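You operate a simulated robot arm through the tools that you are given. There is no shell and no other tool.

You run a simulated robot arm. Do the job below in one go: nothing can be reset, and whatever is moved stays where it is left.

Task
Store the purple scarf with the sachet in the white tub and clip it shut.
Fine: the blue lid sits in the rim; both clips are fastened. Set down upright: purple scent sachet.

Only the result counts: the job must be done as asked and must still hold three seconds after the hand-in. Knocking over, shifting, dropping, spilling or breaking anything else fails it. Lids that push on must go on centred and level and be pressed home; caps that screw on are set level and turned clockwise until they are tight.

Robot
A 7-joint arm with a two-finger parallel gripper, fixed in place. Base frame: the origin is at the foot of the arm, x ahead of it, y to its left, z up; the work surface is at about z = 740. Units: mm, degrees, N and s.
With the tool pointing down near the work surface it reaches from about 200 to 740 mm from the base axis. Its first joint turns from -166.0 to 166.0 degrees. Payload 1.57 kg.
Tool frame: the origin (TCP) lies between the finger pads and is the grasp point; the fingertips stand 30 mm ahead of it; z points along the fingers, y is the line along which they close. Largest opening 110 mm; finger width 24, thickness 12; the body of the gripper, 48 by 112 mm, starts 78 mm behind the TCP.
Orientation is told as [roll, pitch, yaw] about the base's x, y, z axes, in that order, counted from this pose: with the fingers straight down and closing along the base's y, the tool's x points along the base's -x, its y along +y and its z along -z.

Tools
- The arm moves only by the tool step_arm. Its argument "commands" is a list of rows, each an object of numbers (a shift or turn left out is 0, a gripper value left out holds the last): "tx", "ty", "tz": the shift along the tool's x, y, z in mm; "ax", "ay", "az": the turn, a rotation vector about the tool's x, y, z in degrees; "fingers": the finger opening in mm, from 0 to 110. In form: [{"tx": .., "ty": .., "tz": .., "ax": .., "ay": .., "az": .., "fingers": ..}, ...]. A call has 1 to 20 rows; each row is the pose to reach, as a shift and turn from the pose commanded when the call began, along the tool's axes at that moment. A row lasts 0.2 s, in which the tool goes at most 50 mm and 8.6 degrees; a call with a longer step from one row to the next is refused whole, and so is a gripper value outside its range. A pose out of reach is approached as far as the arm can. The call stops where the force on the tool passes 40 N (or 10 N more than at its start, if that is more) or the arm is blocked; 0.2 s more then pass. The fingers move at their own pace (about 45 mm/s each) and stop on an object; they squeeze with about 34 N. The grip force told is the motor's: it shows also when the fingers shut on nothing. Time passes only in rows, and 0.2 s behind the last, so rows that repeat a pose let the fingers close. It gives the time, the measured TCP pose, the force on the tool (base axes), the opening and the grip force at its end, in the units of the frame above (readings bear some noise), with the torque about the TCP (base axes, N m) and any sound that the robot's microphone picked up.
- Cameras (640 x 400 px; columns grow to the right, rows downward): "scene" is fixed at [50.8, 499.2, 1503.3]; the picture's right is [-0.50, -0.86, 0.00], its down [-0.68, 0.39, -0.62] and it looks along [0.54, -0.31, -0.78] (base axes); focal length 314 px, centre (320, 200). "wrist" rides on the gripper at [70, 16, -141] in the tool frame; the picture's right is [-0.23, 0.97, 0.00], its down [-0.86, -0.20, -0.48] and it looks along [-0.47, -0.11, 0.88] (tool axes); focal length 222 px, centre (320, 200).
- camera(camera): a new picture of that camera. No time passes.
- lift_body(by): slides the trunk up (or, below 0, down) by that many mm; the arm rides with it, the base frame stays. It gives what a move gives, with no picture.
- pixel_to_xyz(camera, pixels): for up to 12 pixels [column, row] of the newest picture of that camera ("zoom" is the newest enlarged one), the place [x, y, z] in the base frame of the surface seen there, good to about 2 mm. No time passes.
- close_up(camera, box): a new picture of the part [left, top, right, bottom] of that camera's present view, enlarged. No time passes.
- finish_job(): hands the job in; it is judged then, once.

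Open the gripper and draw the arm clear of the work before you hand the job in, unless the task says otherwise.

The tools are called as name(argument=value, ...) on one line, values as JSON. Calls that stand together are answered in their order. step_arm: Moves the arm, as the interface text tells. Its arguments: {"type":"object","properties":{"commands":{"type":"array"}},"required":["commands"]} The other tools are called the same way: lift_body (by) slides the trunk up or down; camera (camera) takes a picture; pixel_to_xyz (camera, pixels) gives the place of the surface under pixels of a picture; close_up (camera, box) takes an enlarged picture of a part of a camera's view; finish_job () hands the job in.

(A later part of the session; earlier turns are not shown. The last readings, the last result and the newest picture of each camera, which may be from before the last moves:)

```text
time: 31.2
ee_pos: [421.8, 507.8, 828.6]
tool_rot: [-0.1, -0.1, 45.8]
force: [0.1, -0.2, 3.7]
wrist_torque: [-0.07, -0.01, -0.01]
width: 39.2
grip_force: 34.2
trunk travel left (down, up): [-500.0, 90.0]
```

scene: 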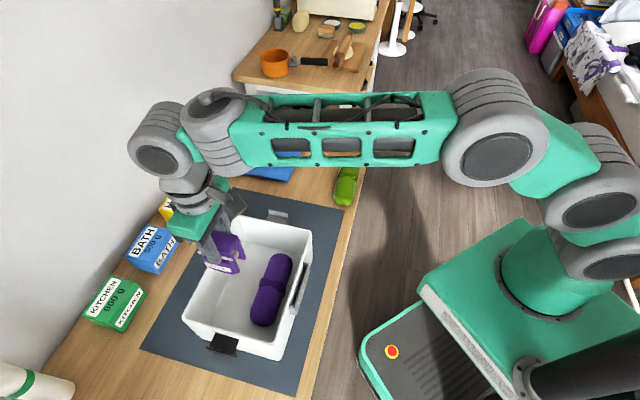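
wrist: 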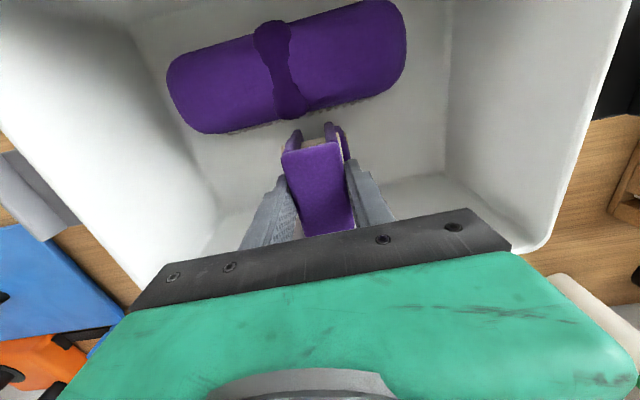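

The force rose to 3.7 N, so the sachet stands on the floor. I open the fingers and rise straight up.

step_arm(commands=[{"fingers": 46}, {"fingers": 56}, {"fingers": 66}, {"fingers": 70}, {"tz": -10}, {"tz": -35}, {"tz": -75}, {"tz": -115}, {"tz": -155}, {"tz": -190}, {"tz": -190}])

camera(camera="wrist")

camera(camera="scene")

```text
time: 33.6
ee_pos: [421.9, 506.9, 1019.6]
tool_rot: [-0.1, 0.0, 45.8]
force: [-0.4, -0.1, 0.5]
wrist_torque: [-0.02, 0.0, -0.02]
width: 70.1
grip_force: 0.1
trunk travel left (down, up): [-500.0, 90.0]
```

```text
taken
```

wrist: 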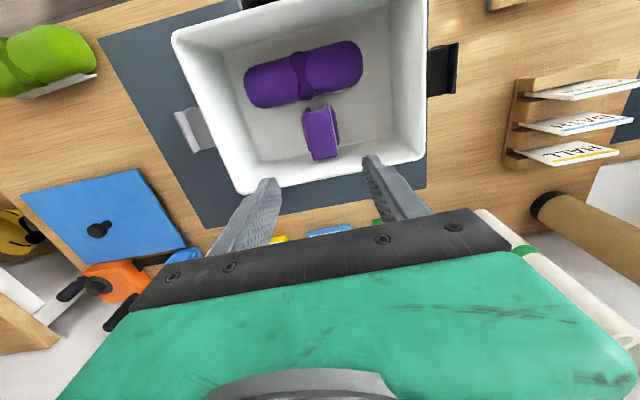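

```text
taken
```

scene: 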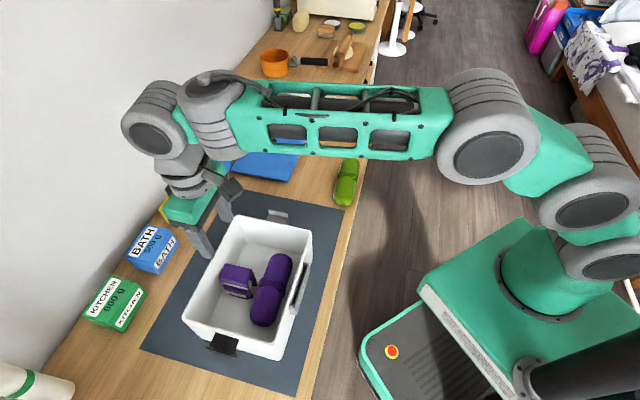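

The sachet stands upright beside the scarf. I enlarge the wrist view of the tub to measure its rim again with the whole opening visible.

close_up(camera="wrist", box=[160, 0, 470, 200])

close_up(camera="scene", box=[170, 200, 330, 370])

```text
2.00 times, centred on (315, 100) of wrist
```

zoom: 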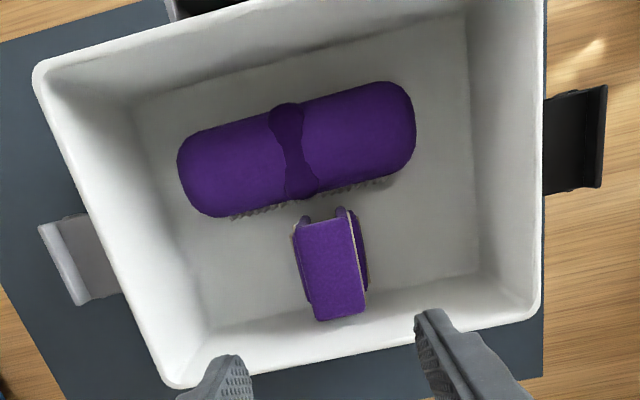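

```text
2.35 times, centred on (250, 285) of scene
```

zoom: 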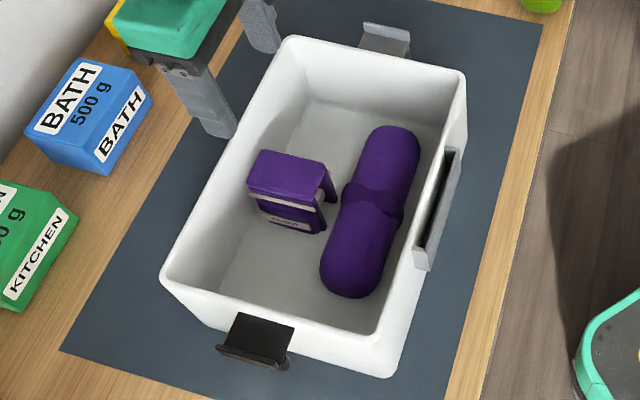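

I measure points along the middle of each rim side in this scene enlargement.

pixel_to_xyz(camera="zoom", pixels=[[240, 110], [225, 142], [200, 198], [185, 232], [320, 43], [355, 48], [410, 57], [440, 64], [190, 288], [220, 296], [310, 320], [350, 333]])

pixel_to_xyz(camera="zoom", pixels=[[455, 110], [445, 140], [405, 262], [390, 305], [460, 95], [395, 290], [372, 36], [408, 44], [220, 350], [285, 368], [258, 335], [385, 42]])

```text
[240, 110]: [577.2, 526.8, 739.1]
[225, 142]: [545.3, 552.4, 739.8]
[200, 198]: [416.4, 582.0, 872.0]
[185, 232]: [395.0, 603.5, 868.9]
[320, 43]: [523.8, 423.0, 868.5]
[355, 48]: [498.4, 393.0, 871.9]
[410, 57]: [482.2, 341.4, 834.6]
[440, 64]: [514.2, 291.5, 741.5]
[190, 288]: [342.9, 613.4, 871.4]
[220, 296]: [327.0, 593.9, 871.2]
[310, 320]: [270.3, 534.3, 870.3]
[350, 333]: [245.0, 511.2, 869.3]
```

```text
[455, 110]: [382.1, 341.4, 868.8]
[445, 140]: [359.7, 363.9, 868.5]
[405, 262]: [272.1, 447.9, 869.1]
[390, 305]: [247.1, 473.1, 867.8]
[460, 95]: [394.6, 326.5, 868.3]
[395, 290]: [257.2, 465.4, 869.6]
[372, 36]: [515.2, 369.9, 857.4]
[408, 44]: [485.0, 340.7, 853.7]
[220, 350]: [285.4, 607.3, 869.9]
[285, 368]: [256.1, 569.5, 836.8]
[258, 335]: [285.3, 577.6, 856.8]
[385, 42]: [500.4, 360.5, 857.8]
```

I need the rim position to within a millimetre or so, so I take high enlargements of each rim side in the wrist view, starting with the far end (around (205,110)).

close_up(camera="wrist", box=[170, 90, 250, 140])

pixel_to_xyz(camera="zoom", pixels=[[240, 200], [250, 200], [260, 200], [270, 200], [280, 200], [290, 200], [300, 200], [310, 200], [320, 200], [330, 200], [345, 200], [360, 200]])

close_up(camera="wrist", box=[380, 50, 460, 100])

pixel_to_xyz(camera="zoom", pixels=[[300, 300], [310, 300], [320, 300], [330, 300], [335, 300], [340, 300], [345, 300], [350, 300], [355, 300], [360, 300], [370, 300], [380, 300]])

```text
8.00 times, centred on (210, 115) of wrist
```

zoom: 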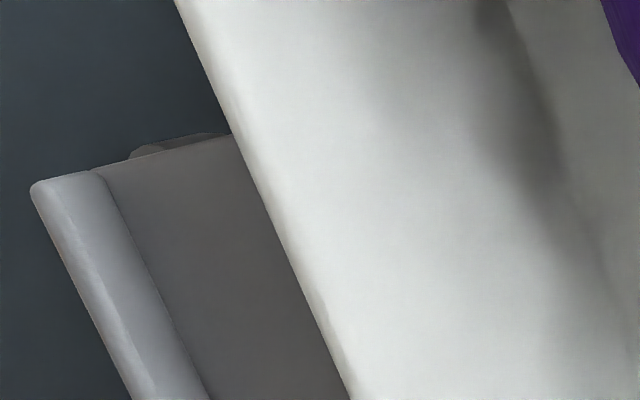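

```text
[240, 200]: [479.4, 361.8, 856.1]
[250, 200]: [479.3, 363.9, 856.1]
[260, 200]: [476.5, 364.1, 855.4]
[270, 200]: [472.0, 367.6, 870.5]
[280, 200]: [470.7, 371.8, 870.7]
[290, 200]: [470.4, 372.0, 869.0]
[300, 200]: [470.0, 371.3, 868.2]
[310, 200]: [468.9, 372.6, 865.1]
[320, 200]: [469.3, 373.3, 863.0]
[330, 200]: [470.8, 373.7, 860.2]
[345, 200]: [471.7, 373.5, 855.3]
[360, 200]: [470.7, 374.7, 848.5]
```

```text
8.00 times, centred on (420, 75) of wrist
```

zoom: 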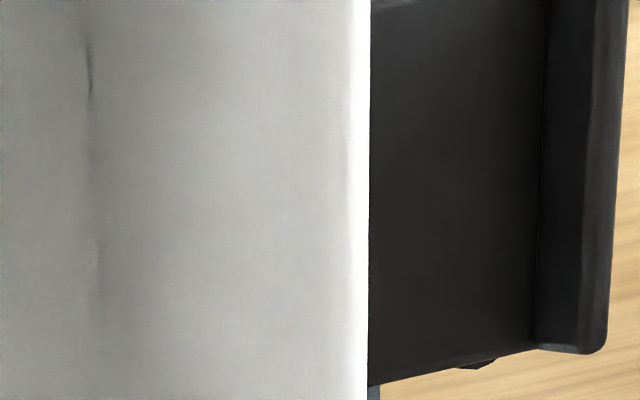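

```text
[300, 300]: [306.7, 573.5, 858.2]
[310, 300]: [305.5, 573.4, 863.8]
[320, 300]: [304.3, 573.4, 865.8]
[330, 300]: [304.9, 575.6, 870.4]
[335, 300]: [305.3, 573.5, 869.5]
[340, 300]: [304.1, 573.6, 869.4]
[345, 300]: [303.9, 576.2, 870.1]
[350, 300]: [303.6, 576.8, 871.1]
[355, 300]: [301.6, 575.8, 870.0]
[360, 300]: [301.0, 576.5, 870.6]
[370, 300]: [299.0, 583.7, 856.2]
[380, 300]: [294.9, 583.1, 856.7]
```

Now the two long sides in the same way.

close_up(camera="wrist", box=[200, 0, 280, 50])

pixel_to_xyz(camera="zoom", pixels=[[320, 120], [320, 130], [320, 140], [320, 150], [320, 160], [320, 170], [320, 180], [320, 190], [320, 200], [320, 210], [320, 220], [320, 240]])

close_up(camera="wrist", box=[280, 150, 360, 200])

pixel_to_xyz(camera="zoom", pixels=[[320, 120], [320, 140], [320, 150], [320, 160], [320, 170], [320, 180], [320, 190], [320, 200], [320, 210], [320, 220], [320, 230], [320, 240]])

```text
8.00 times, centred on (240, 25) of wrist
```

zoom: 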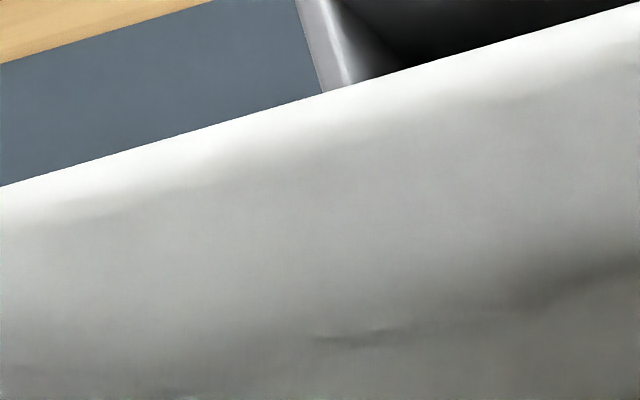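

```text
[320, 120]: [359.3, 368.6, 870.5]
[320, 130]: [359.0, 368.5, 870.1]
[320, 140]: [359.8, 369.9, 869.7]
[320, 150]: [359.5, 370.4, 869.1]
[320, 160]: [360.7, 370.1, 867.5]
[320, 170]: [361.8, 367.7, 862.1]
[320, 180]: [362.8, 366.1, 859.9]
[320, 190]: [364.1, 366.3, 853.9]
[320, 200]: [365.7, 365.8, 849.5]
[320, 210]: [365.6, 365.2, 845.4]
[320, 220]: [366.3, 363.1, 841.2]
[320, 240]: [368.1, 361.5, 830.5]
```

```text
8.00 times, centred on (320, 175) of wrist
```

zoom: 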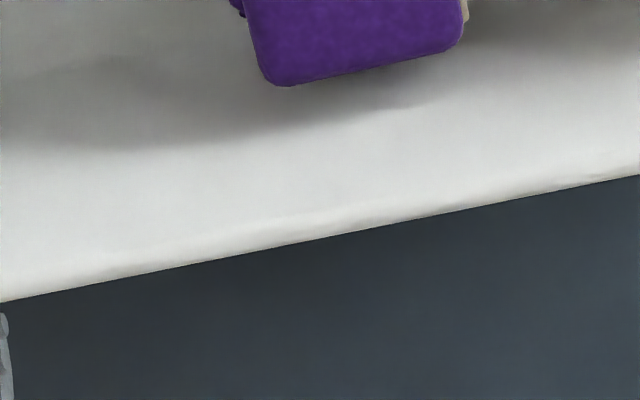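

```text
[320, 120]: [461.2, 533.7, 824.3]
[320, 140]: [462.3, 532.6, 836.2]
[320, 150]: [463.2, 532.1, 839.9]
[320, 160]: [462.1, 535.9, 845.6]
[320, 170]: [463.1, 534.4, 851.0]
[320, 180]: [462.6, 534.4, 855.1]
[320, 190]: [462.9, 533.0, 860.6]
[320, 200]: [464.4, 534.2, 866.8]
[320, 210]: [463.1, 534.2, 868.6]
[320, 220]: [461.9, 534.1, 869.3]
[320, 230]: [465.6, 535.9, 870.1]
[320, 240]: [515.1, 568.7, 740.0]
```

The tub's inner opening is about 258 by 189 mm, centred at (388.7,474.5), at about -44.5°. Next I move to a vantage point near the scarf's old place, yaw -47, from where the wrist camera sees the whole lid.

step_arm(commands=[{"tx": 6.3, "ty": -31.4, "tz": 5, "az": 7.73}, {"tx": 12.6, "ty": -62.9, "tz": 10, "az": 15.5}, {"tx": 18.9, "ty": -94.3, "tz": 15, "az": 23.2}, {"tx": 25.1, "ty": -125.7, "tz": 20, "az": 30.9}, {"tx": 31.4, "ty": -157.2, "tz": 25, "az": 38.7}, {"tx": 37.7, "ty": -188.6, "tz": 30, "az": 46.4}, {"tx": 44, "ty": -220, "tz": 35, "az": 54.1}, {"tx": 50.3, "ty": -251.5, "tz": 40, "az": 61.9}, {"tx": 56.6, "ty": -282.9, "tz": 45, "az": 69.6}, {"tx": 62.8, "ty": -314.3, "tz": 50, "az": 77.3}, {"tx": 69.1, "ty": -345.8, "tz": 55, "az": 85.1}, {"tx": 75.4, "ty": -377.2, "tz": 60, "az": 92.8}, {"tx": 75.4, "ty": -377.2, "tz": 60, "az": 92.8}])

camera(camera="wrist")

camera(camera="scene")

```text
time: 36.4
ee_pos: [640.5, 190.5, 957.7]
tool_rot: [0.0, -0.1, -47.2]
force: [-0.1, -0.6, 0.4]
wrist_torque: [0.0, 0.0, 0.0]
width: 69.9
grip_force: 0.0
trunk travel left (down, up): [-500.0, 90.0]
```

```text
taken
```

wrist: 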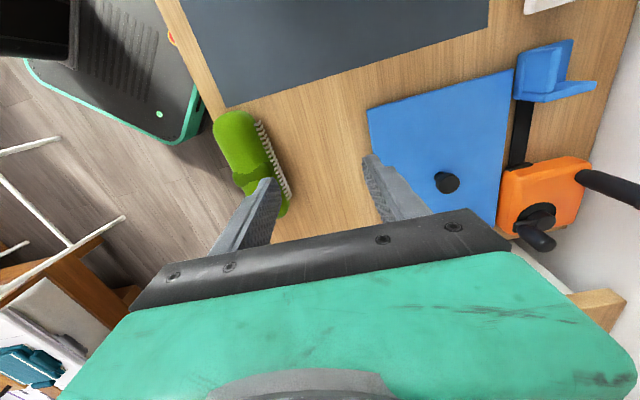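

```text
taken
```

scene: 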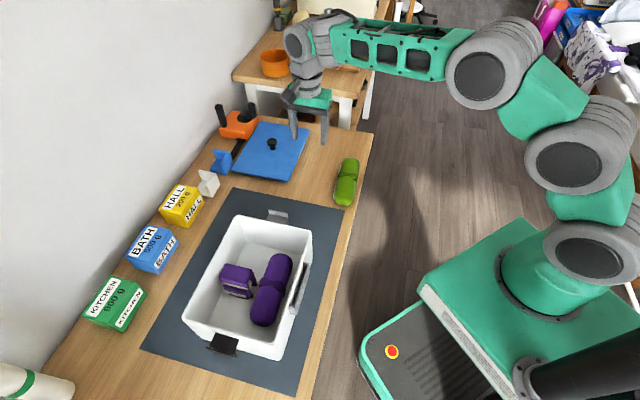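

I enlarge the lid in the scene view and in the wrist view, to measure its corners, thickness and knob.

close_up(camera="scene", box=[220, 110, 330, 190])

pixel_to_xyz(camera="zoom", pixels=[[50, 330], [80, 275], [140, 165], [190, 80], [230, 70], [400, 95], [500, 115], [430, 290], [470, 200], [100, 355], [250, 375], [350, 395]])

close_up(camera="wrist", box=[350, 60, 530, 220])

```text
5.00 times, centred on (275, 150) of scene
```

zoom: 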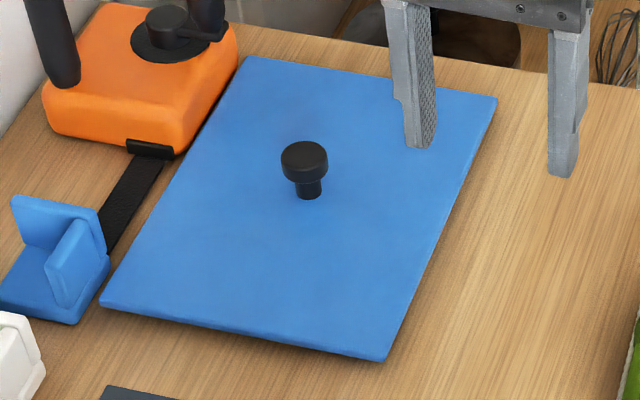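

```text
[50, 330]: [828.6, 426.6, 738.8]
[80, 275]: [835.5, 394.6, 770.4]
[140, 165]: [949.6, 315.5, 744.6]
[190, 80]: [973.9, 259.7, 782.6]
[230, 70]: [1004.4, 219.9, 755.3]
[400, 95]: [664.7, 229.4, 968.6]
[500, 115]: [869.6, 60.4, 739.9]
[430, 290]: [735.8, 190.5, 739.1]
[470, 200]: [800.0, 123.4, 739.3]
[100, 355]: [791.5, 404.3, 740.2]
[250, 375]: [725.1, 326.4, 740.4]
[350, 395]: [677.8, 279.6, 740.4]
```

```text
2.50 times, centred on (440, 140) of wrist
```

zoom: 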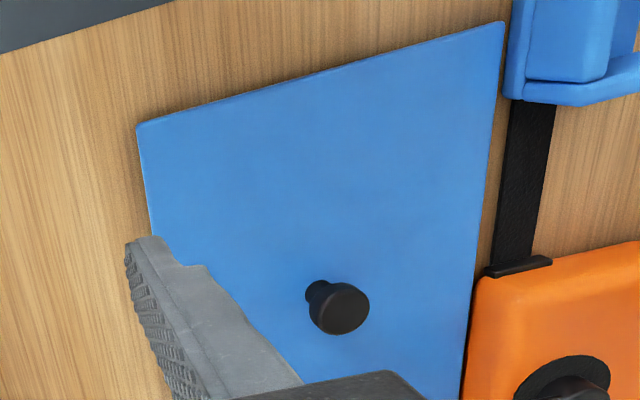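

The lid's left edge runs close to the orange device. I measure the lid's edges in this wrist enlargement, and then its corners in the scene enlargement.

pixel_to_xyz(camera="zoom", pixels=[[139, 128], [143, 130], [500, 26], [497, 30], [467, 380], [472, 300], [485, 180], [492, 90], [200, 109], [300, 80], [400, 52], [150, 200]])

pixel_to_xyz(camera="zoom", pixels=[[340, 310], [315, 290], [325, 300], [350, 300], [335, 325], [365, 300], [480, 300], [478, 330], [476, 295], [312, 305], [340, 333], [476, 370]])

close_up(camera="scene", box=[220, 110, 330, 190])

pixel_to_xyz(camera="zoom", pixels=[[103, 301], [382, 356], [249, 60], [491, 99], [300, 155], [300, 172], [308, 193], [283, 160], [327, 160], [250, 330], [170, 190], [440, 230]])

```text
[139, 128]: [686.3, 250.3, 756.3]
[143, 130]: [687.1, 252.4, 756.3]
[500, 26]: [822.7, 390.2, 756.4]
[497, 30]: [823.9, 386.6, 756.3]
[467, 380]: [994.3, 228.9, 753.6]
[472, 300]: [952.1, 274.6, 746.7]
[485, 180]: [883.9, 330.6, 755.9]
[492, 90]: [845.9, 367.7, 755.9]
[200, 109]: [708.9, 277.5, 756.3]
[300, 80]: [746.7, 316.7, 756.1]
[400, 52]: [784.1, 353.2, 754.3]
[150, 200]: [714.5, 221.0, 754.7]
```

```text
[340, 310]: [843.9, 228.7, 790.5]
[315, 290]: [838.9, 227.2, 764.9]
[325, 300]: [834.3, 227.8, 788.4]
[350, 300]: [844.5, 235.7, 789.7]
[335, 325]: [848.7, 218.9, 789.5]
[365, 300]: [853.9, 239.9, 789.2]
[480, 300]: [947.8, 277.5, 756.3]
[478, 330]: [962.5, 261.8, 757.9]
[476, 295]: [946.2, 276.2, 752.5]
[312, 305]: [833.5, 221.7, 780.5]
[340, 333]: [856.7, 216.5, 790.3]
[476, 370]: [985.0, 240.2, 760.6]
```

```text
5.00 times, centred on (275, 150) of scene
```

zoom: 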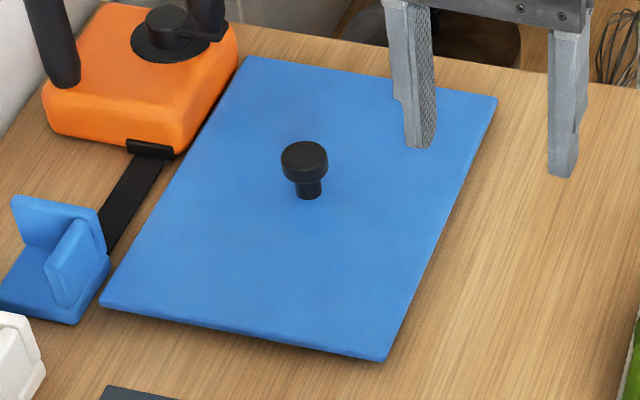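

```text
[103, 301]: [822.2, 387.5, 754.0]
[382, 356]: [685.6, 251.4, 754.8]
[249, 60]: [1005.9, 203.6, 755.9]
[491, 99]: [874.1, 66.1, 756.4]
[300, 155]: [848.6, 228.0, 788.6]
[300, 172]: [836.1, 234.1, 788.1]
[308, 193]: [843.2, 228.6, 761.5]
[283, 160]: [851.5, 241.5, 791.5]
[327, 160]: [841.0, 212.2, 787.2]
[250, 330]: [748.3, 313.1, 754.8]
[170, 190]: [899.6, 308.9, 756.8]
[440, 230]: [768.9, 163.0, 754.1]
```

The lid is 262 by 192 mm at -44.7°, with its knob (31 mm head, z 777-791) at (847,227.5) and 10 mm clear of the orange device. That is beyond vertical reach, so I'll grip the knob with the tool tilted outward; first I turn to yaw 30.

step_arm(commands=[{"az": -7.7, "fingers": 62}, {"az": -15.4}, {"az": -23.1}, {"az": -30.8}, {"az": -38.5}, {"az": -46.2}, {"az": -53.9}, {"az": -61.6}, {"az": -69.3}, {"az": -77.1}, {"az": -77.1}])

```text
time: 38.8
ee_pos: [638.2, 191.6, 958.5]
tool_rot: [0.0, 0.0, 30.2]
force: [-0.5, -0.2, -0.2]
wrist_torque: [0.01, 0.03, -0.01]
width: 62.1
grip_force: 0.1
trunk travel left (down, up): [-500.0, 90.0]
```

Yaw is 30. Now I tilt the tool 38° outward while moving to the pre-grasp point (783,190,885), 120 mm back from the knob along the tool axis.

step_arm(commands=[{"tx": -20.5, "ty": -11.9, "tz": 12, "ay": -6.4}, {"tx": -41, "ty": -23.8, "tz": 24, "ay": -12.7}, {"tx": -61.7, "ty": -35.6, "tz": 36.5, "ay": -19}, {"tx": -82.3, "ty": -47.5, "tz": 48.7, "ay": -25.4}, {"tx": -103, "ty": -59.4, "tz": 61, "ay": -31.7}, {"tx": -123.4, "ty": -71.3, "tz": 73, "ay": -38}, {"tx": -123.4, "ty": -71.3, "tz": 73, "ay": -38}])

camera(camera="wrist")

camera(camera="scene")

```text
time: 40.4
ee_pos: [783.2, 190.1, 884.9]
tool_rot: [0.0, -38.1, 30.1]
force: [-0.7, 0.0, -0.3]
wrist_torque: [-0.03, 0.03, 0.01]
width: 62.3
grip_force: 0.0
trunk travel left (down, up): [-500.0, 90.0]
```

```text
taken
```

wrist: 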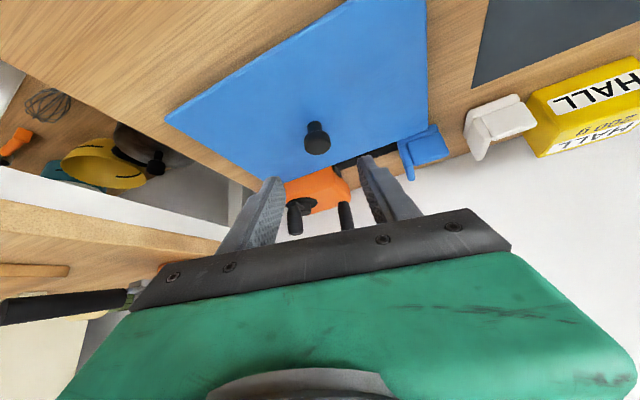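

```text
taken
```

scene: 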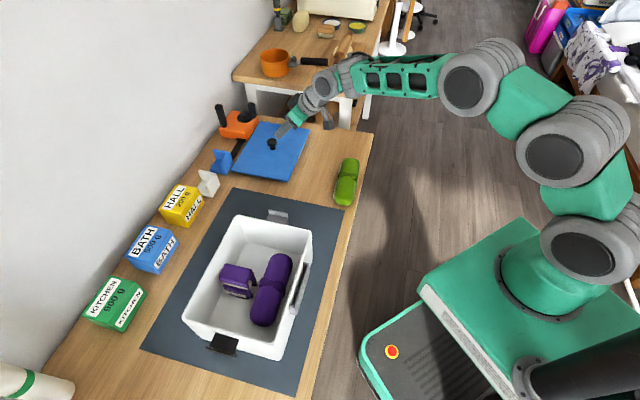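

The tilted pose was reached exactly, with the knob at (317,138) in the wrist view. I enlarge it to refine the knob centre.

close_up(camera="wrist", box=[285, 110, 349, 160])

pixel_to_xyz(camera="zoom", pixels=[[320, 280], [240, 260], [410, 260], [320, 200], [320, 350], [270, 220], [370, 220], [320, 150], [320, 130], [290, 150], [350, 150], [320, 240]])

```text
8.00 times, centred on (317, 135) of wrist
```

zoom: 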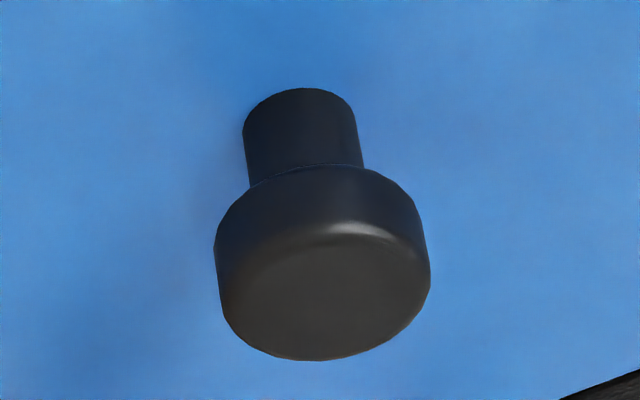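

```text
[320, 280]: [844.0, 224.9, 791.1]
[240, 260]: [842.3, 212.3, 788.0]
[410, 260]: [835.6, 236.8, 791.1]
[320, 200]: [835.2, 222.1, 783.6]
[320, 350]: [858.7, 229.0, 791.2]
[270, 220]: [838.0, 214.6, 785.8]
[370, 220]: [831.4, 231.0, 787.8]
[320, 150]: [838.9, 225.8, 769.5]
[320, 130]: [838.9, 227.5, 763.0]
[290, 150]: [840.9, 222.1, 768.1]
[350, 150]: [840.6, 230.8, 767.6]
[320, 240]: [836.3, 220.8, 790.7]
```

The knob centre is about (847,227), head z 777-791. I advance 120 mm along the tool axis so the pads straddle the knob, the tips ending about 3 mm above the lid.

step_arm(commands=[{"tz": 25}, {"tz": 60}, {"tz": 90}, {"tz": 108}, {"tz": 115}, {"tz": 119}, {"tz": 119}])

camera(camera="wrist")

close_up(camera="scene", box=[225, 90, 345, 190])

```text
time: 42.0
ee_pos: [846.2, 227.7, 791.1]
tool_rot: [0.1, -37.9, 30.1]
force: [-0.5, 0.5, -0.6]
wrist_torque: [0.02, -0.02, -0.01]
width: 62.3
grip_force: 0.0
trunk travel left (down, up): [-500.0, 90.0]
```

```text
taken
```

wrist: 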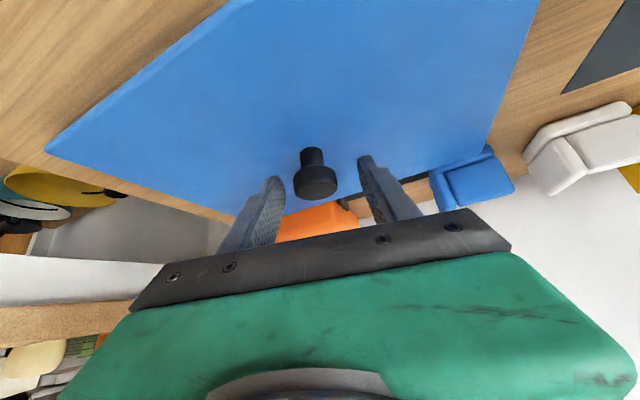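

```text
4.00 times, centred on (285, 140) of scene
```

zoom: 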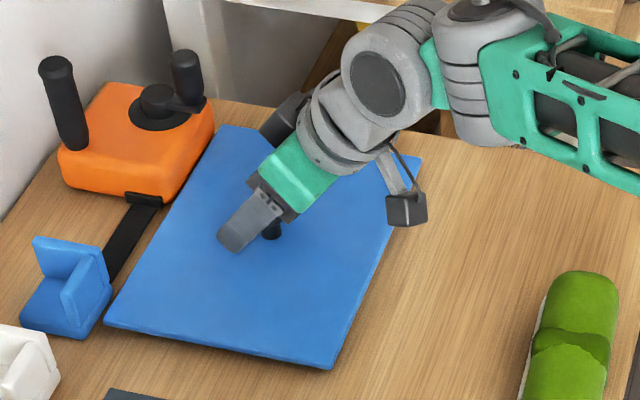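

The knob sits between the pads, a little left of centre. I shift 1.5 mm that way and close on it.

step_arm(commands=[{"ty": -1.5}, {"ty": -1.5, "fingers": 44}, {"ty": -1.5, "fingers": 36}, {"ty": -1.5, "fingers": 28}, {"ty": -1.5, "fingers": 0}, {"ty": -1.5}, {"ty": -1.5}])

camera(camera="wrist")

close_up(camera="scene", box=[225, 90, 345, 190])

```text
time: 43.6
ee_pos: [846.7, 226.5, 791.8]
tool_rot: [0.0, -38.0, 30.1]
force: [-0.7, -1.0, 0.9]
wrist_torque: [-0.02, 0.0, 0.0]
width: 30.6
grip_force: 33.8
trunk travel left (down, up): [-500.0, 90.0]
```

```text
taken
```

wrist: 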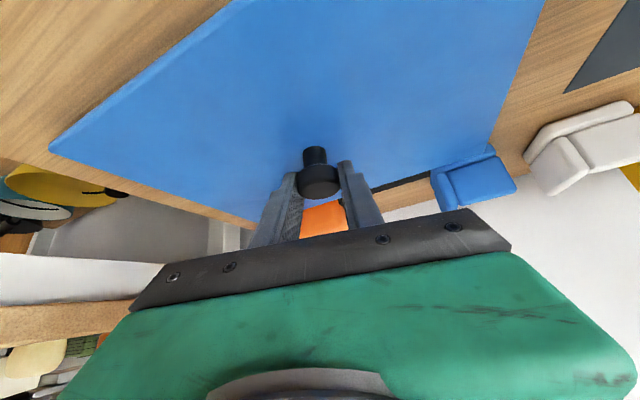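

```text
4.00 times, centred on (285, 140) of scene
```

zoom: 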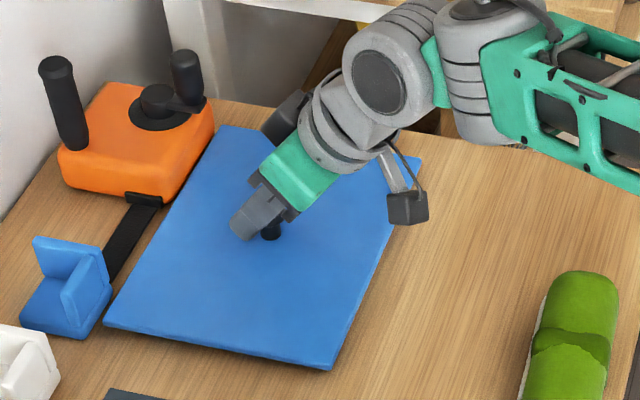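

The knob is held at 30.6 mm. I lift slowly straight up by 20 mm (tool tx −0.616, tz −0.788 per mm) and check that the lid stays level.

step_arm(commands=[{"tx": -1.8, "tz": -2.4}, {"tx": -3.7, "tz": -4.7}, {"tx": -6.2, "tz": -7.9}, {"tx": -9.2, "tz": -11.8}, {"tx": -12.3, "tz": -15.8}, {"tx": -12.3, "tz": -15.8}])

camera(camera="wrist")

close_up(camera="scene", box=[225, 90, 345, 190])

```text
time: 45.0
ee_pos: [846.5, 226.0, 811.8]
tool_rot: [0.0, -38.1, 30.0]
force: [-0.6, -0.4, -1.8]
wrist_torque: [0.0, -0.02, 0.03]
width: 30.4
grip_force: 34.1
trunk travel left (down, up): [-500.0, 90.0]
```

```text
taken
```

wrist: 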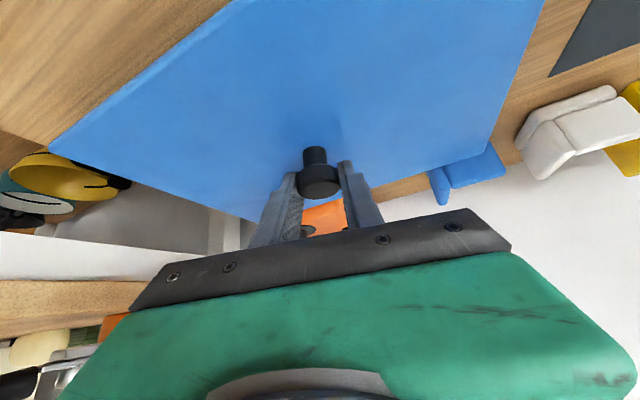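

```text
4.00 times, centred on (285, 140) of scene
```

zoom: 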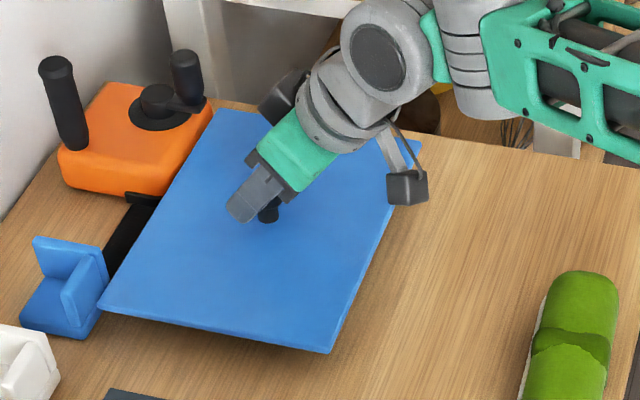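

The lid is off the table and looks level (weight ~2 N). I check the height of its corners.

pixel_to_xyz(camera="zoom", pixels=[[108, 305], [325, 348], [412, 148], [218, 115], [200, 180], [370, 240], [215, 325], [180, 260], [300, 280], [340, 300]])

```text
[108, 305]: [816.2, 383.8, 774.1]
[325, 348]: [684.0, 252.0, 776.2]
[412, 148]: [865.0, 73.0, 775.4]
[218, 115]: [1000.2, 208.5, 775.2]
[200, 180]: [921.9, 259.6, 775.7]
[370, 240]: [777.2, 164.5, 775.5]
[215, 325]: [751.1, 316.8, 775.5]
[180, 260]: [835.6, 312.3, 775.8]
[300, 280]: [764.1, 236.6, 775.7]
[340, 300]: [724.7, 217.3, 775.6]
```

All corners are at z≈775.5, so the lid is level. I lift 150 mm more.

step_arm(commands=[{"tx": -18.5, "tz": -23.6}, {"tx": -43, "tz": -55}, {"tx": -68, "tz": -87}, {"tx": -92.4, "tz": -118.2}, {"tx": -92.4, "tz": -118.2}])

camera(camera="scene")

```text
time: 46.2
ee_pos: [846.5, 226.8, 962.7]
tool_rot: [0.0, -38.1, 30.1]
force: [-0.2, 0.8, -1.4]
wrist_torque: [0.0, 0.01, 0.01]
width: 30.3
grip_force: 34.0
trunk travel left (down, up): [-500.0, 90.0]
```

```text
taken
```

scene: 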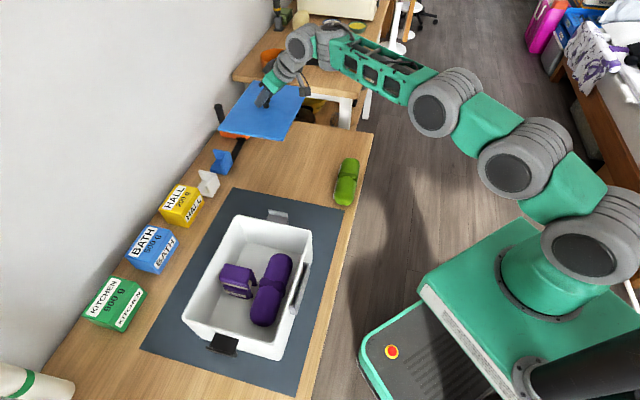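

The lid hangs level at z≈926. I carry it in a straight horizontal line to above the tub centre (388.7,474.5).

step_arm(commands=[{"tx": 10.7, "ty": 22.2, "tz": -8.4}, {"tx": 27.9, "ty": 57.6, "tz": -21.8}, {"tx": 47.2, "ty": 97.5, "tz": -36.9}, {"tx": 66.5, "ty": 137.5, "tz": -52}, {"tx": 85.8, "ty": 177.4, "tz": -67.1}, {"tx": 105.2, "ty": 217.3, "tz": -82.2}, {"tx": 124.5, "ty": 257.2, "tz": -97.3}, {"tx": 143.8, "ty": 297.1, "tz": -112.4}, {"tx": 163.1, "ty": 337, "tz": -127.5}, {"tx": 182.4, "ty": 376.9, "tz": -142.5}, {"tx": 199.6, "ty": 412.4, "tz": -156}, {"tx": 214.6, "ty": 443.4, "tz": -167.7}, {"tx": 214.6, "ty": 443.4, "tz": -167.7}])

camera(camera="scene")

camera(camera="wrist")

```text
time: 49.0
ee_pos: [387.9, 473.1, 963.6]
tool_rot: [0.1, -38.1, 30.0]
force: [0.2, 0.0, -1.0]
wrist_torque: [0.01, 0.0, 0.01]
width: 30.2
grip_force: 34.4
trunk travel left (down, up): [-500.0, 90.0]
```

```text
taken
```

scene: 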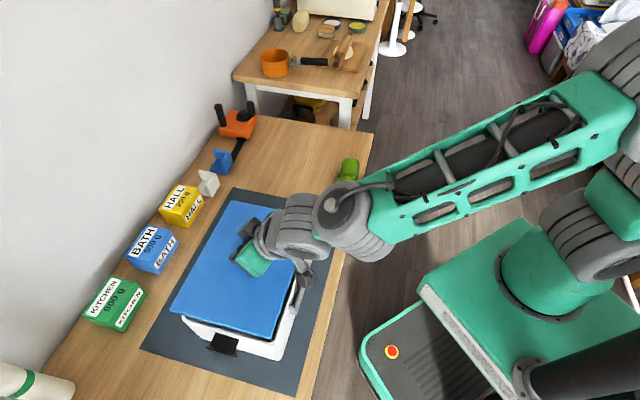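

```text
taken
```

wrist: 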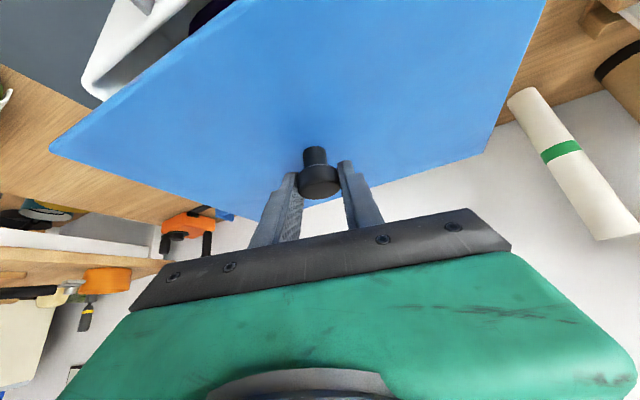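

The lid is over the tub. I enlarge the scene view to measure the lid's edges against the tub.

close_up(camera="scene", box=[160, 190, 320, 370])

pixel_to_xyz(camera="zoom", pixels=[[170, 27], [161, 45], [100, 165], [50, 262], [27, 277], [60, 286], [150, 309], [240, 331], [250, 325], [300, 200], [270, 270], [190, 25]])

```text
2.22 times, centred on (240, 280) of scene
```

zoom: 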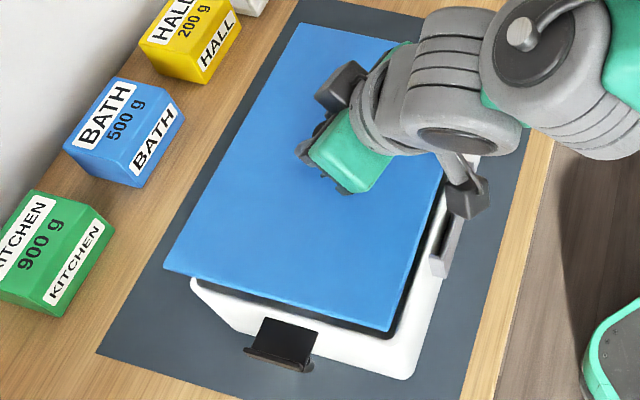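

```text
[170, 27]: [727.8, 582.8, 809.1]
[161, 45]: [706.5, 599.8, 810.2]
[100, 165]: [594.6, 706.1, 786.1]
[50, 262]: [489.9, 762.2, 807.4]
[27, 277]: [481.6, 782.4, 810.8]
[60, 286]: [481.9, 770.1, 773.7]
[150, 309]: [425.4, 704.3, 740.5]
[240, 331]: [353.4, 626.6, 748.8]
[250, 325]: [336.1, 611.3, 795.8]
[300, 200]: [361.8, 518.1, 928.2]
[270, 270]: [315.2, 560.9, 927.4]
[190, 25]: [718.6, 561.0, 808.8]
```

The lid's corners are at about (298,25), (167,268) and (390,328) in this enlargement, and a dark gasket shows beneath it. I measure along those edges.

pixel_to_xyz(camera="zoom", pixels=[[301, 28], [280, 60], [255, 106], [230, 153], [205, 200], [185, 237], [170, 265], [200, 276], [250, 289], [300, 303], [350, 316], [386, 325]])

pixel_to_xyz(camera="zoom", pixels=[[394, 305], [405, 275], [415, 247], [425, 218], [435, 190], [440, 176], [320, 30], [340, 34], [360, 38], [385, 43], [275, 70], [215, 182]])

```text
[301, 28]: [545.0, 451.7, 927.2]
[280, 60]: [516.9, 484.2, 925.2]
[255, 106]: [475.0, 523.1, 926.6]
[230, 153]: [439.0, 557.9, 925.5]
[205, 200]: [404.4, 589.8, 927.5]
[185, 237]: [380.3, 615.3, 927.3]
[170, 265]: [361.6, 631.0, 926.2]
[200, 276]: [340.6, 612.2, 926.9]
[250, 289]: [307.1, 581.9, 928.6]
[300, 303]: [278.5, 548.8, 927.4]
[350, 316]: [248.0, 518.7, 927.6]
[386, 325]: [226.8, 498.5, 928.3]
```

```text
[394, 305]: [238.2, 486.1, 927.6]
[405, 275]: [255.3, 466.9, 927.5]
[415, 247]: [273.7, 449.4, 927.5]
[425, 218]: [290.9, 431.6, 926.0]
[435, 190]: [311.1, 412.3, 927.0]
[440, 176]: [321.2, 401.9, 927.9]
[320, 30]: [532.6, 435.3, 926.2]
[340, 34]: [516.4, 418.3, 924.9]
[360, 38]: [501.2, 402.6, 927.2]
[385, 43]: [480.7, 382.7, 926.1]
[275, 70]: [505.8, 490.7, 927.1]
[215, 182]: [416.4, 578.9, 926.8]
```

The lid's centre is about 1 mm off the tub centre in x and y, and the orientation agrees (-44.6°). I apply that correction and lower 35 mm to just above the rim.

step_arm(commands=[{"tx": 5, "ty": 0.5, "tz": 7.5}, {"tx": 12, "ty": 0.5, "tz": 17}, {"tx": 17.5, "ty": 0.5, "tz": 24.5}, {"tx": 20.4, "ty": 0.5, "tz": 28.5}, {"tx": 20.4, "ty": 0.5, "tz": 28.5}])

close_up(camera="scene", box=[160, 190, 320, 370])

camera(camera="wrist")

```text
time: 50.2
ee_pos: [389.5, 473.3, 926.8]
tool_rot: [0.0, -38.0, 30.1]
force: [-0.6, 0.0, -1.4]
wrist_torque: [0.01, -0.06, 0.01]
width: 30.4
grip_force: 34.0
trunk travel left (down, up): [-500.0, 90.0]
```

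```text
2.22 times, centred on (240, 280) of scene
```

zoom: 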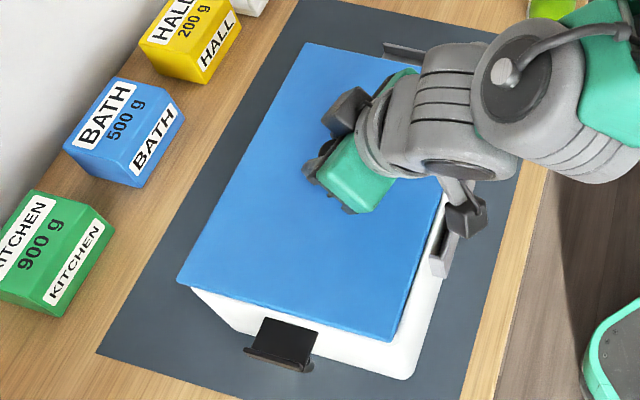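

```text
taken
```

wrist: 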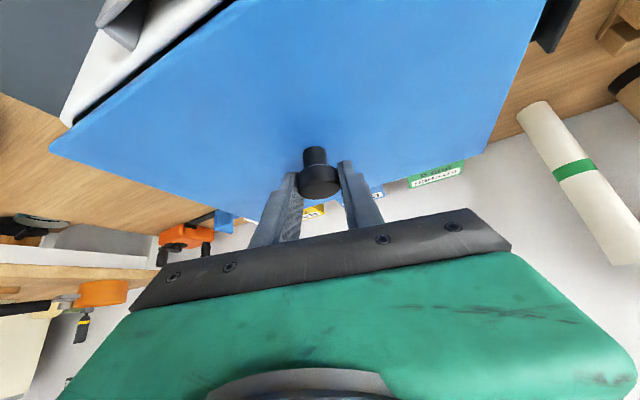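

The lid now hovers a few millimetres over the rim. I enlarge the near corners to compare lid edges and rim.

close_up(camera="scene", box=[195, 290, 285, 350])

pixel_to_xyz(camera="zoom", pixels=[[100, 175], [100, 190], [100, 200], [200, 210], [200, 222], [200, 232], [300, 240], [300, 255], [400, 265], [400, 282], [400, 290], [60, 165]])

close_up(camera="scene", box=[245, 250, 305, 350])

```text
6.67 times, centred on (240, 320) of scene
```

zoom: 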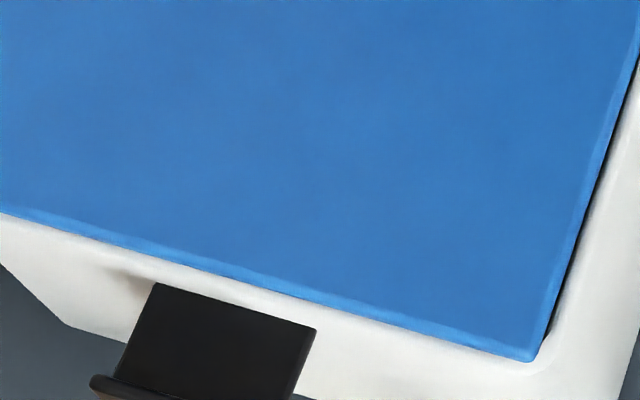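

```text
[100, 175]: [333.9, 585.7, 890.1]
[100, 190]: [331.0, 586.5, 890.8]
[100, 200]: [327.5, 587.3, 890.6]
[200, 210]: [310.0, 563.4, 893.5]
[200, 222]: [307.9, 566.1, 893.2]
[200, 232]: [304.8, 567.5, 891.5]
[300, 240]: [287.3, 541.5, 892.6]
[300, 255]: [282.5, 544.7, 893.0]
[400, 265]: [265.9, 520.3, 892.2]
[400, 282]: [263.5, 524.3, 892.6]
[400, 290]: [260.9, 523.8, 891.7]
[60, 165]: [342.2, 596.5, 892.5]
```

```text
4.00 times, centred on (275, 300) of scene
```

zoom: 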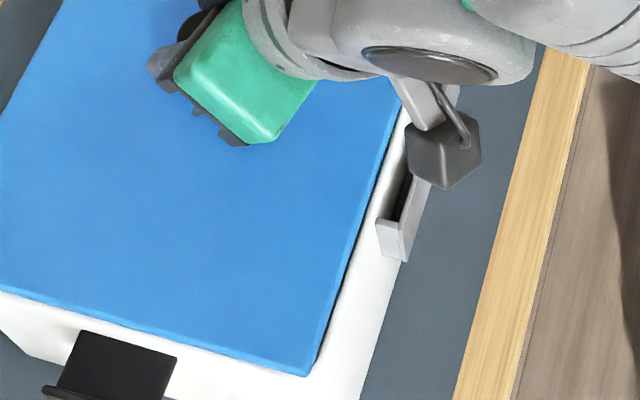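

The lid top is at z≈892, about 6 mm above first engagement. I lower in small steps, watching the force.

step_arm(commands=[{"tx": 1.2, "tz": 1.6}, {"tx": 2.5, "tz": 3.2}, {"tx": 3.7, "tz": 4.7}, {"tx": 3.7, "tz": 4.7}])

step_arm(commands=[{"tx": 0.6, "tz": 0.8}, {"tx": 1.2, "tz": 1.6}, {"tx": 1.85, "tz": 2.4}, {"tx": 1.85, "tz": 2.4}])

```text
time: 51.2
ee_pos: [388.9, 475.4, 920.6]
tool_rot: [0.0, -38.0, 30.2]
force: [0.8, 0.0, -1.7]
wrist_torque: [0.03, -0.06, 0.0]
width: 30.7
grip_force: 34.4
trunk travel left (down, up): [-500.0, 90.0]
```

```text
time: 52.2
ee_pos: [388.5, 474.2, 917.0]
tool_rot: [-0.1, -38.0, 30.1]
force: [-0.2, 0.5, -0.7]
wrist_torque: [-0.01, -0.02, -0.04]
width: 30.4
grip_force: 34.4
trunk travel left (down, up): [-500.0, 90.0]
```

At z=917 there is still no contact although the lid's underside should be below rim level, so the plug is entering. I continue slowly.

step_arm(commands=[{"tx": 0.6, "tz": 0.8}, {"tx": 1.2, "tz": 1.6}, {"tx": 1.85, "tz": 2.4}, {"tx": 1.85, "tz": 2.4}])

step_arm(commands=[{"tx": 0.6, "tz": 0.8}, {"tx": 1.2, "tz": 1.6}, {"tx": 1.85, "tz": 2.4}, {"tx": 1.85, "tz": 2.4}])

close_up(camera="scene", box=[160, 190, 320, 370])

```text
time: 53.2
ee_pos: [387.9, 474.3, 916.1]
tool_rot: [0.0, -38.1, 30.0]
force: [-1.5, -1.4, 1.9]
wrist_torque: [-0.05, -0.34, 0.01]
width: 30.4
grip_force: 33.6
trunk travel left (down, up): [-500.0, 90.0]
```

```text
time: 54.2
ee_pos: [388.0, 474.1, 914.3]
tool_rot: [0.2, -38.3, 29.9]
force: [-2.1, -2.4, 14.1]
wrist_torque: [0.06, -0.22, -0.05]
width: 30.5
grip_force: 33.8
trunk travel left (down, up): [-500.0, 90.0]
```

```text
2.22 times, centred on (240, 280) of scene
```

zoom: 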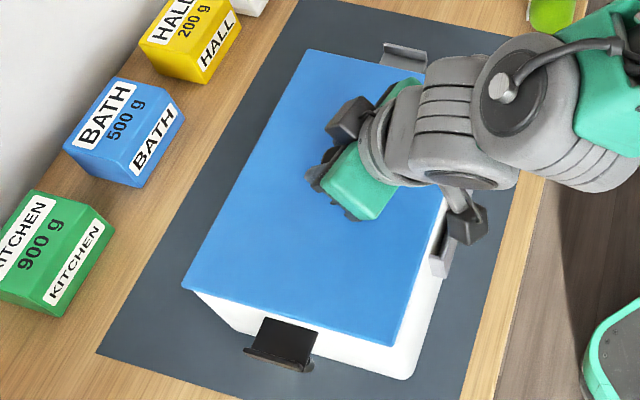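

Contact: 14 N upward at z=914. I check the lid's top heights at several places to see how it sits.

pixel_to_xyz(camera="zoom", pixels=[[310, 54], [300, 70], [250, 155], [190, 283], [200, 275], [300, 300], [385, 338], [380, 320], [410, 260], [435, 205], [330, 58], [350, 62]])

close_up(camera="scene", box=[195, 290, 285, 350])

camera(camera="wrist")

```text
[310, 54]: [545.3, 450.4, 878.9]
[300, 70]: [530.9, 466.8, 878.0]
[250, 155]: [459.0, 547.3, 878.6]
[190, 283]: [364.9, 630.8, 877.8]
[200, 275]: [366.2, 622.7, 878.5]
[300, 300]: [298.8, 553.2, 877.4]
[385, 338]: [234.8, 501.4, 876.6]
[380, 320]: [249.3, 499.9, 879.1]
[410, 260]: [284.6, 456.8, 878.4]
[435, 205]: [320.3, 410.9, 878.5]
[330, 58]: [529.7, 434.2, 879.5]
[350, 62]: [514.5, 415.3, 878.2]
```

```text
6.67 times, centred on (240, 320) of scene
```

zoom: 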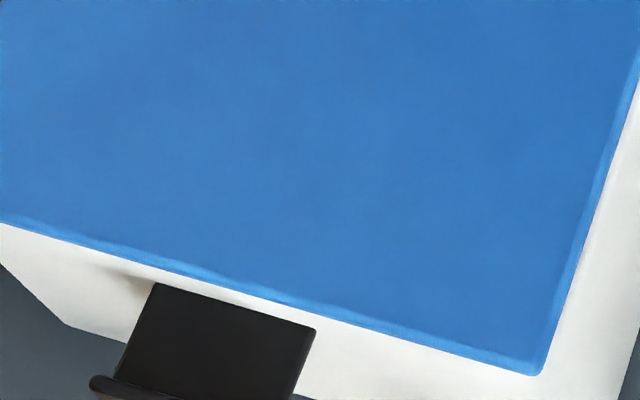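

```text
taken
```

wrist: 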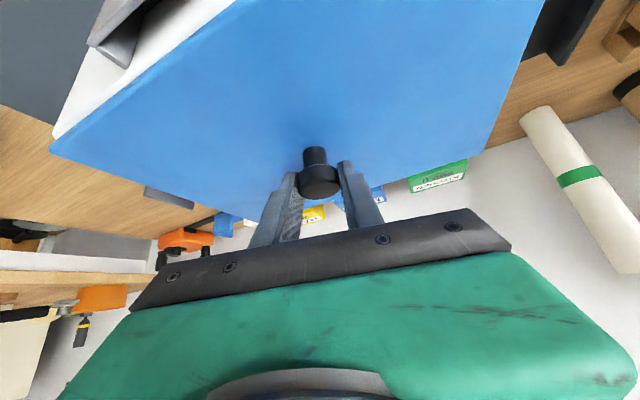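

The lid is level (z≈878.5 everywhere) with the plug started into the rim. I press a little further while it is still held.

step_arm(commands=[{"tx": 0.6, "tz": 0.8}, {"tx": 1.2, "tz": 1.6}, {"tx": 1.85, "tz": 2.4}, {"tx": 1.85, "tz": 2.4}])

```text
time: 55.2
ee_pos: [389.6, 474.5, 913.8]
tool_rot: [0.2, -38.5, 29.9]
force: [-2.6, -3.8, 39.5]
wrist_torque: [-0.18, 0.04, -0.03]
width: 30.3
grip_force: 34.0
trunk travel left (down, up): [-500.0, 90.0]
```

The force reached 39.5 N with hardly any motion. I unload by raising the command 4.5 mm, then look closely at the lid-to-rim gap.

step_arm(commands=[{"tx": -1.4, "tz": -1.8}, {"tx": -2.8, "tz": -3.5}, {"tx": -2.8, "tz": -3.5}])

close_up(camera="scene", box=[235, 300, 285, 340])

close_up(camera="wrist", box=[40, 60, 140, 160])

```text
time: 56.0
ee_pos: [388.3, 474.9, 914.0]
tool_rot: [0.0, -38.1, 30.2]
force: [4.8, 6.0, 20.0]
wrist_torque: [0.4, -0.32, -0.04]
width: 30.4
grip_force: 34.0
trunk travel left (down, up): [-500.0, 90.0]
```

```text
10.00 times, centred on (260, 320) of scene
```

zoom: 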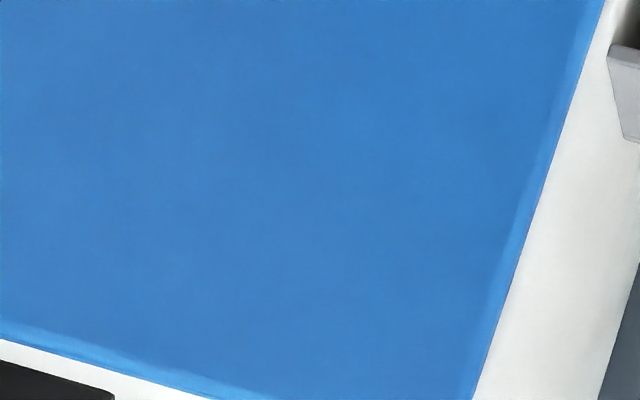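

```text
4.00 times, centred on (90, 110) of wrist
```

zoom: 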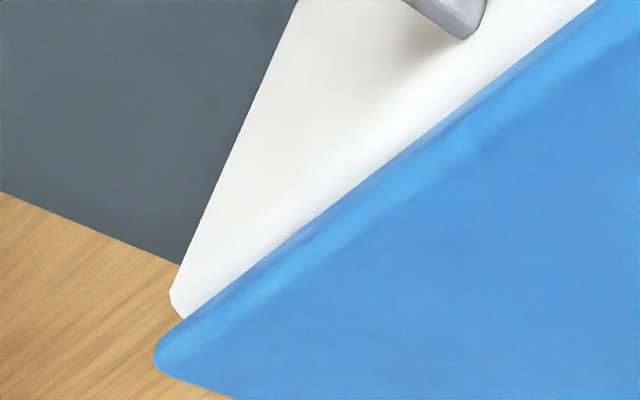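

The lid plate now meets the rim with no gasket line visible on the near and right sides. There is still 20 N on the tool, so I ease up a bit more before releasing.

step_arm(commands=[{"tx": -0.6, "tz": -0.8}, {"tx": -1.2, "tz": -1.6}, {"tx": -1.2, "tz": -1.6}])

```text
time: 56.8
ee_pos: [387.7, 473.8, 913.2]
tool_rot: [-0.1, -37.9, 30.2]
force: [0.7, 4.0, 9.0]
wrist_torque: [0.19, -0.14, 0.06]
width: 30.2
grip_force: 34.6
trunk travel left (down, up): [-500.0, 90.0]
```

Still 9 N; one more millimetre up, then I open the fingers.

step_arm(commands=[{"tx": -0.6, "tz": -0.8}, {"tx": -0.6, "tz": -0.8}])

step_arm(commands=[{"fingers": 34}, {"fingers": 40}, {"fingers": 50}, {"fingers": 60}, {"fingers": 62}])

camera(camera="wrist")

```text
time: 57.4
ee_pos: [387.8, 472.2, 913.3]
tool_rot: [-0.3, -37.7, 30.2]
force: [-0.2, -0.9, -1.6]
wrist_torque: [0.02, -0.01, 0.01]
width: 30.2
grip_force: 34.2
trunk travel left (down, up): [-500.0, 90.0]
```

```text
time: 58.6
ee_pos: [389.9, 474.3, 917.3]
tool_rot: [0.0, -38.0, 30.0]
force: [-0.3, 0.1, -0.2]
wrist_torque: [0.01, -0.03, -0.02]
width: 62.2
grip_force: 0.1
trunk travel left (down, up): [-500.0, 90.0]
```

```text
taken
```

wrist: 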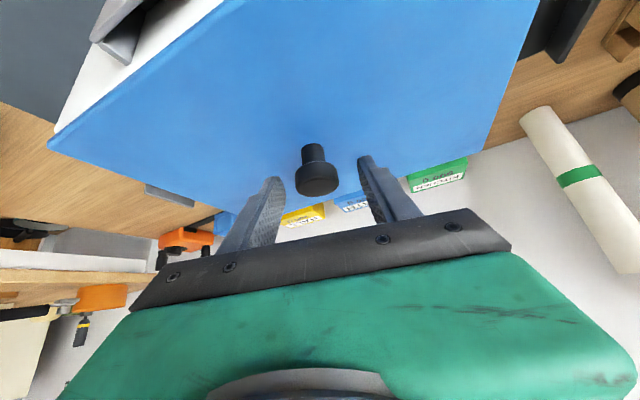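

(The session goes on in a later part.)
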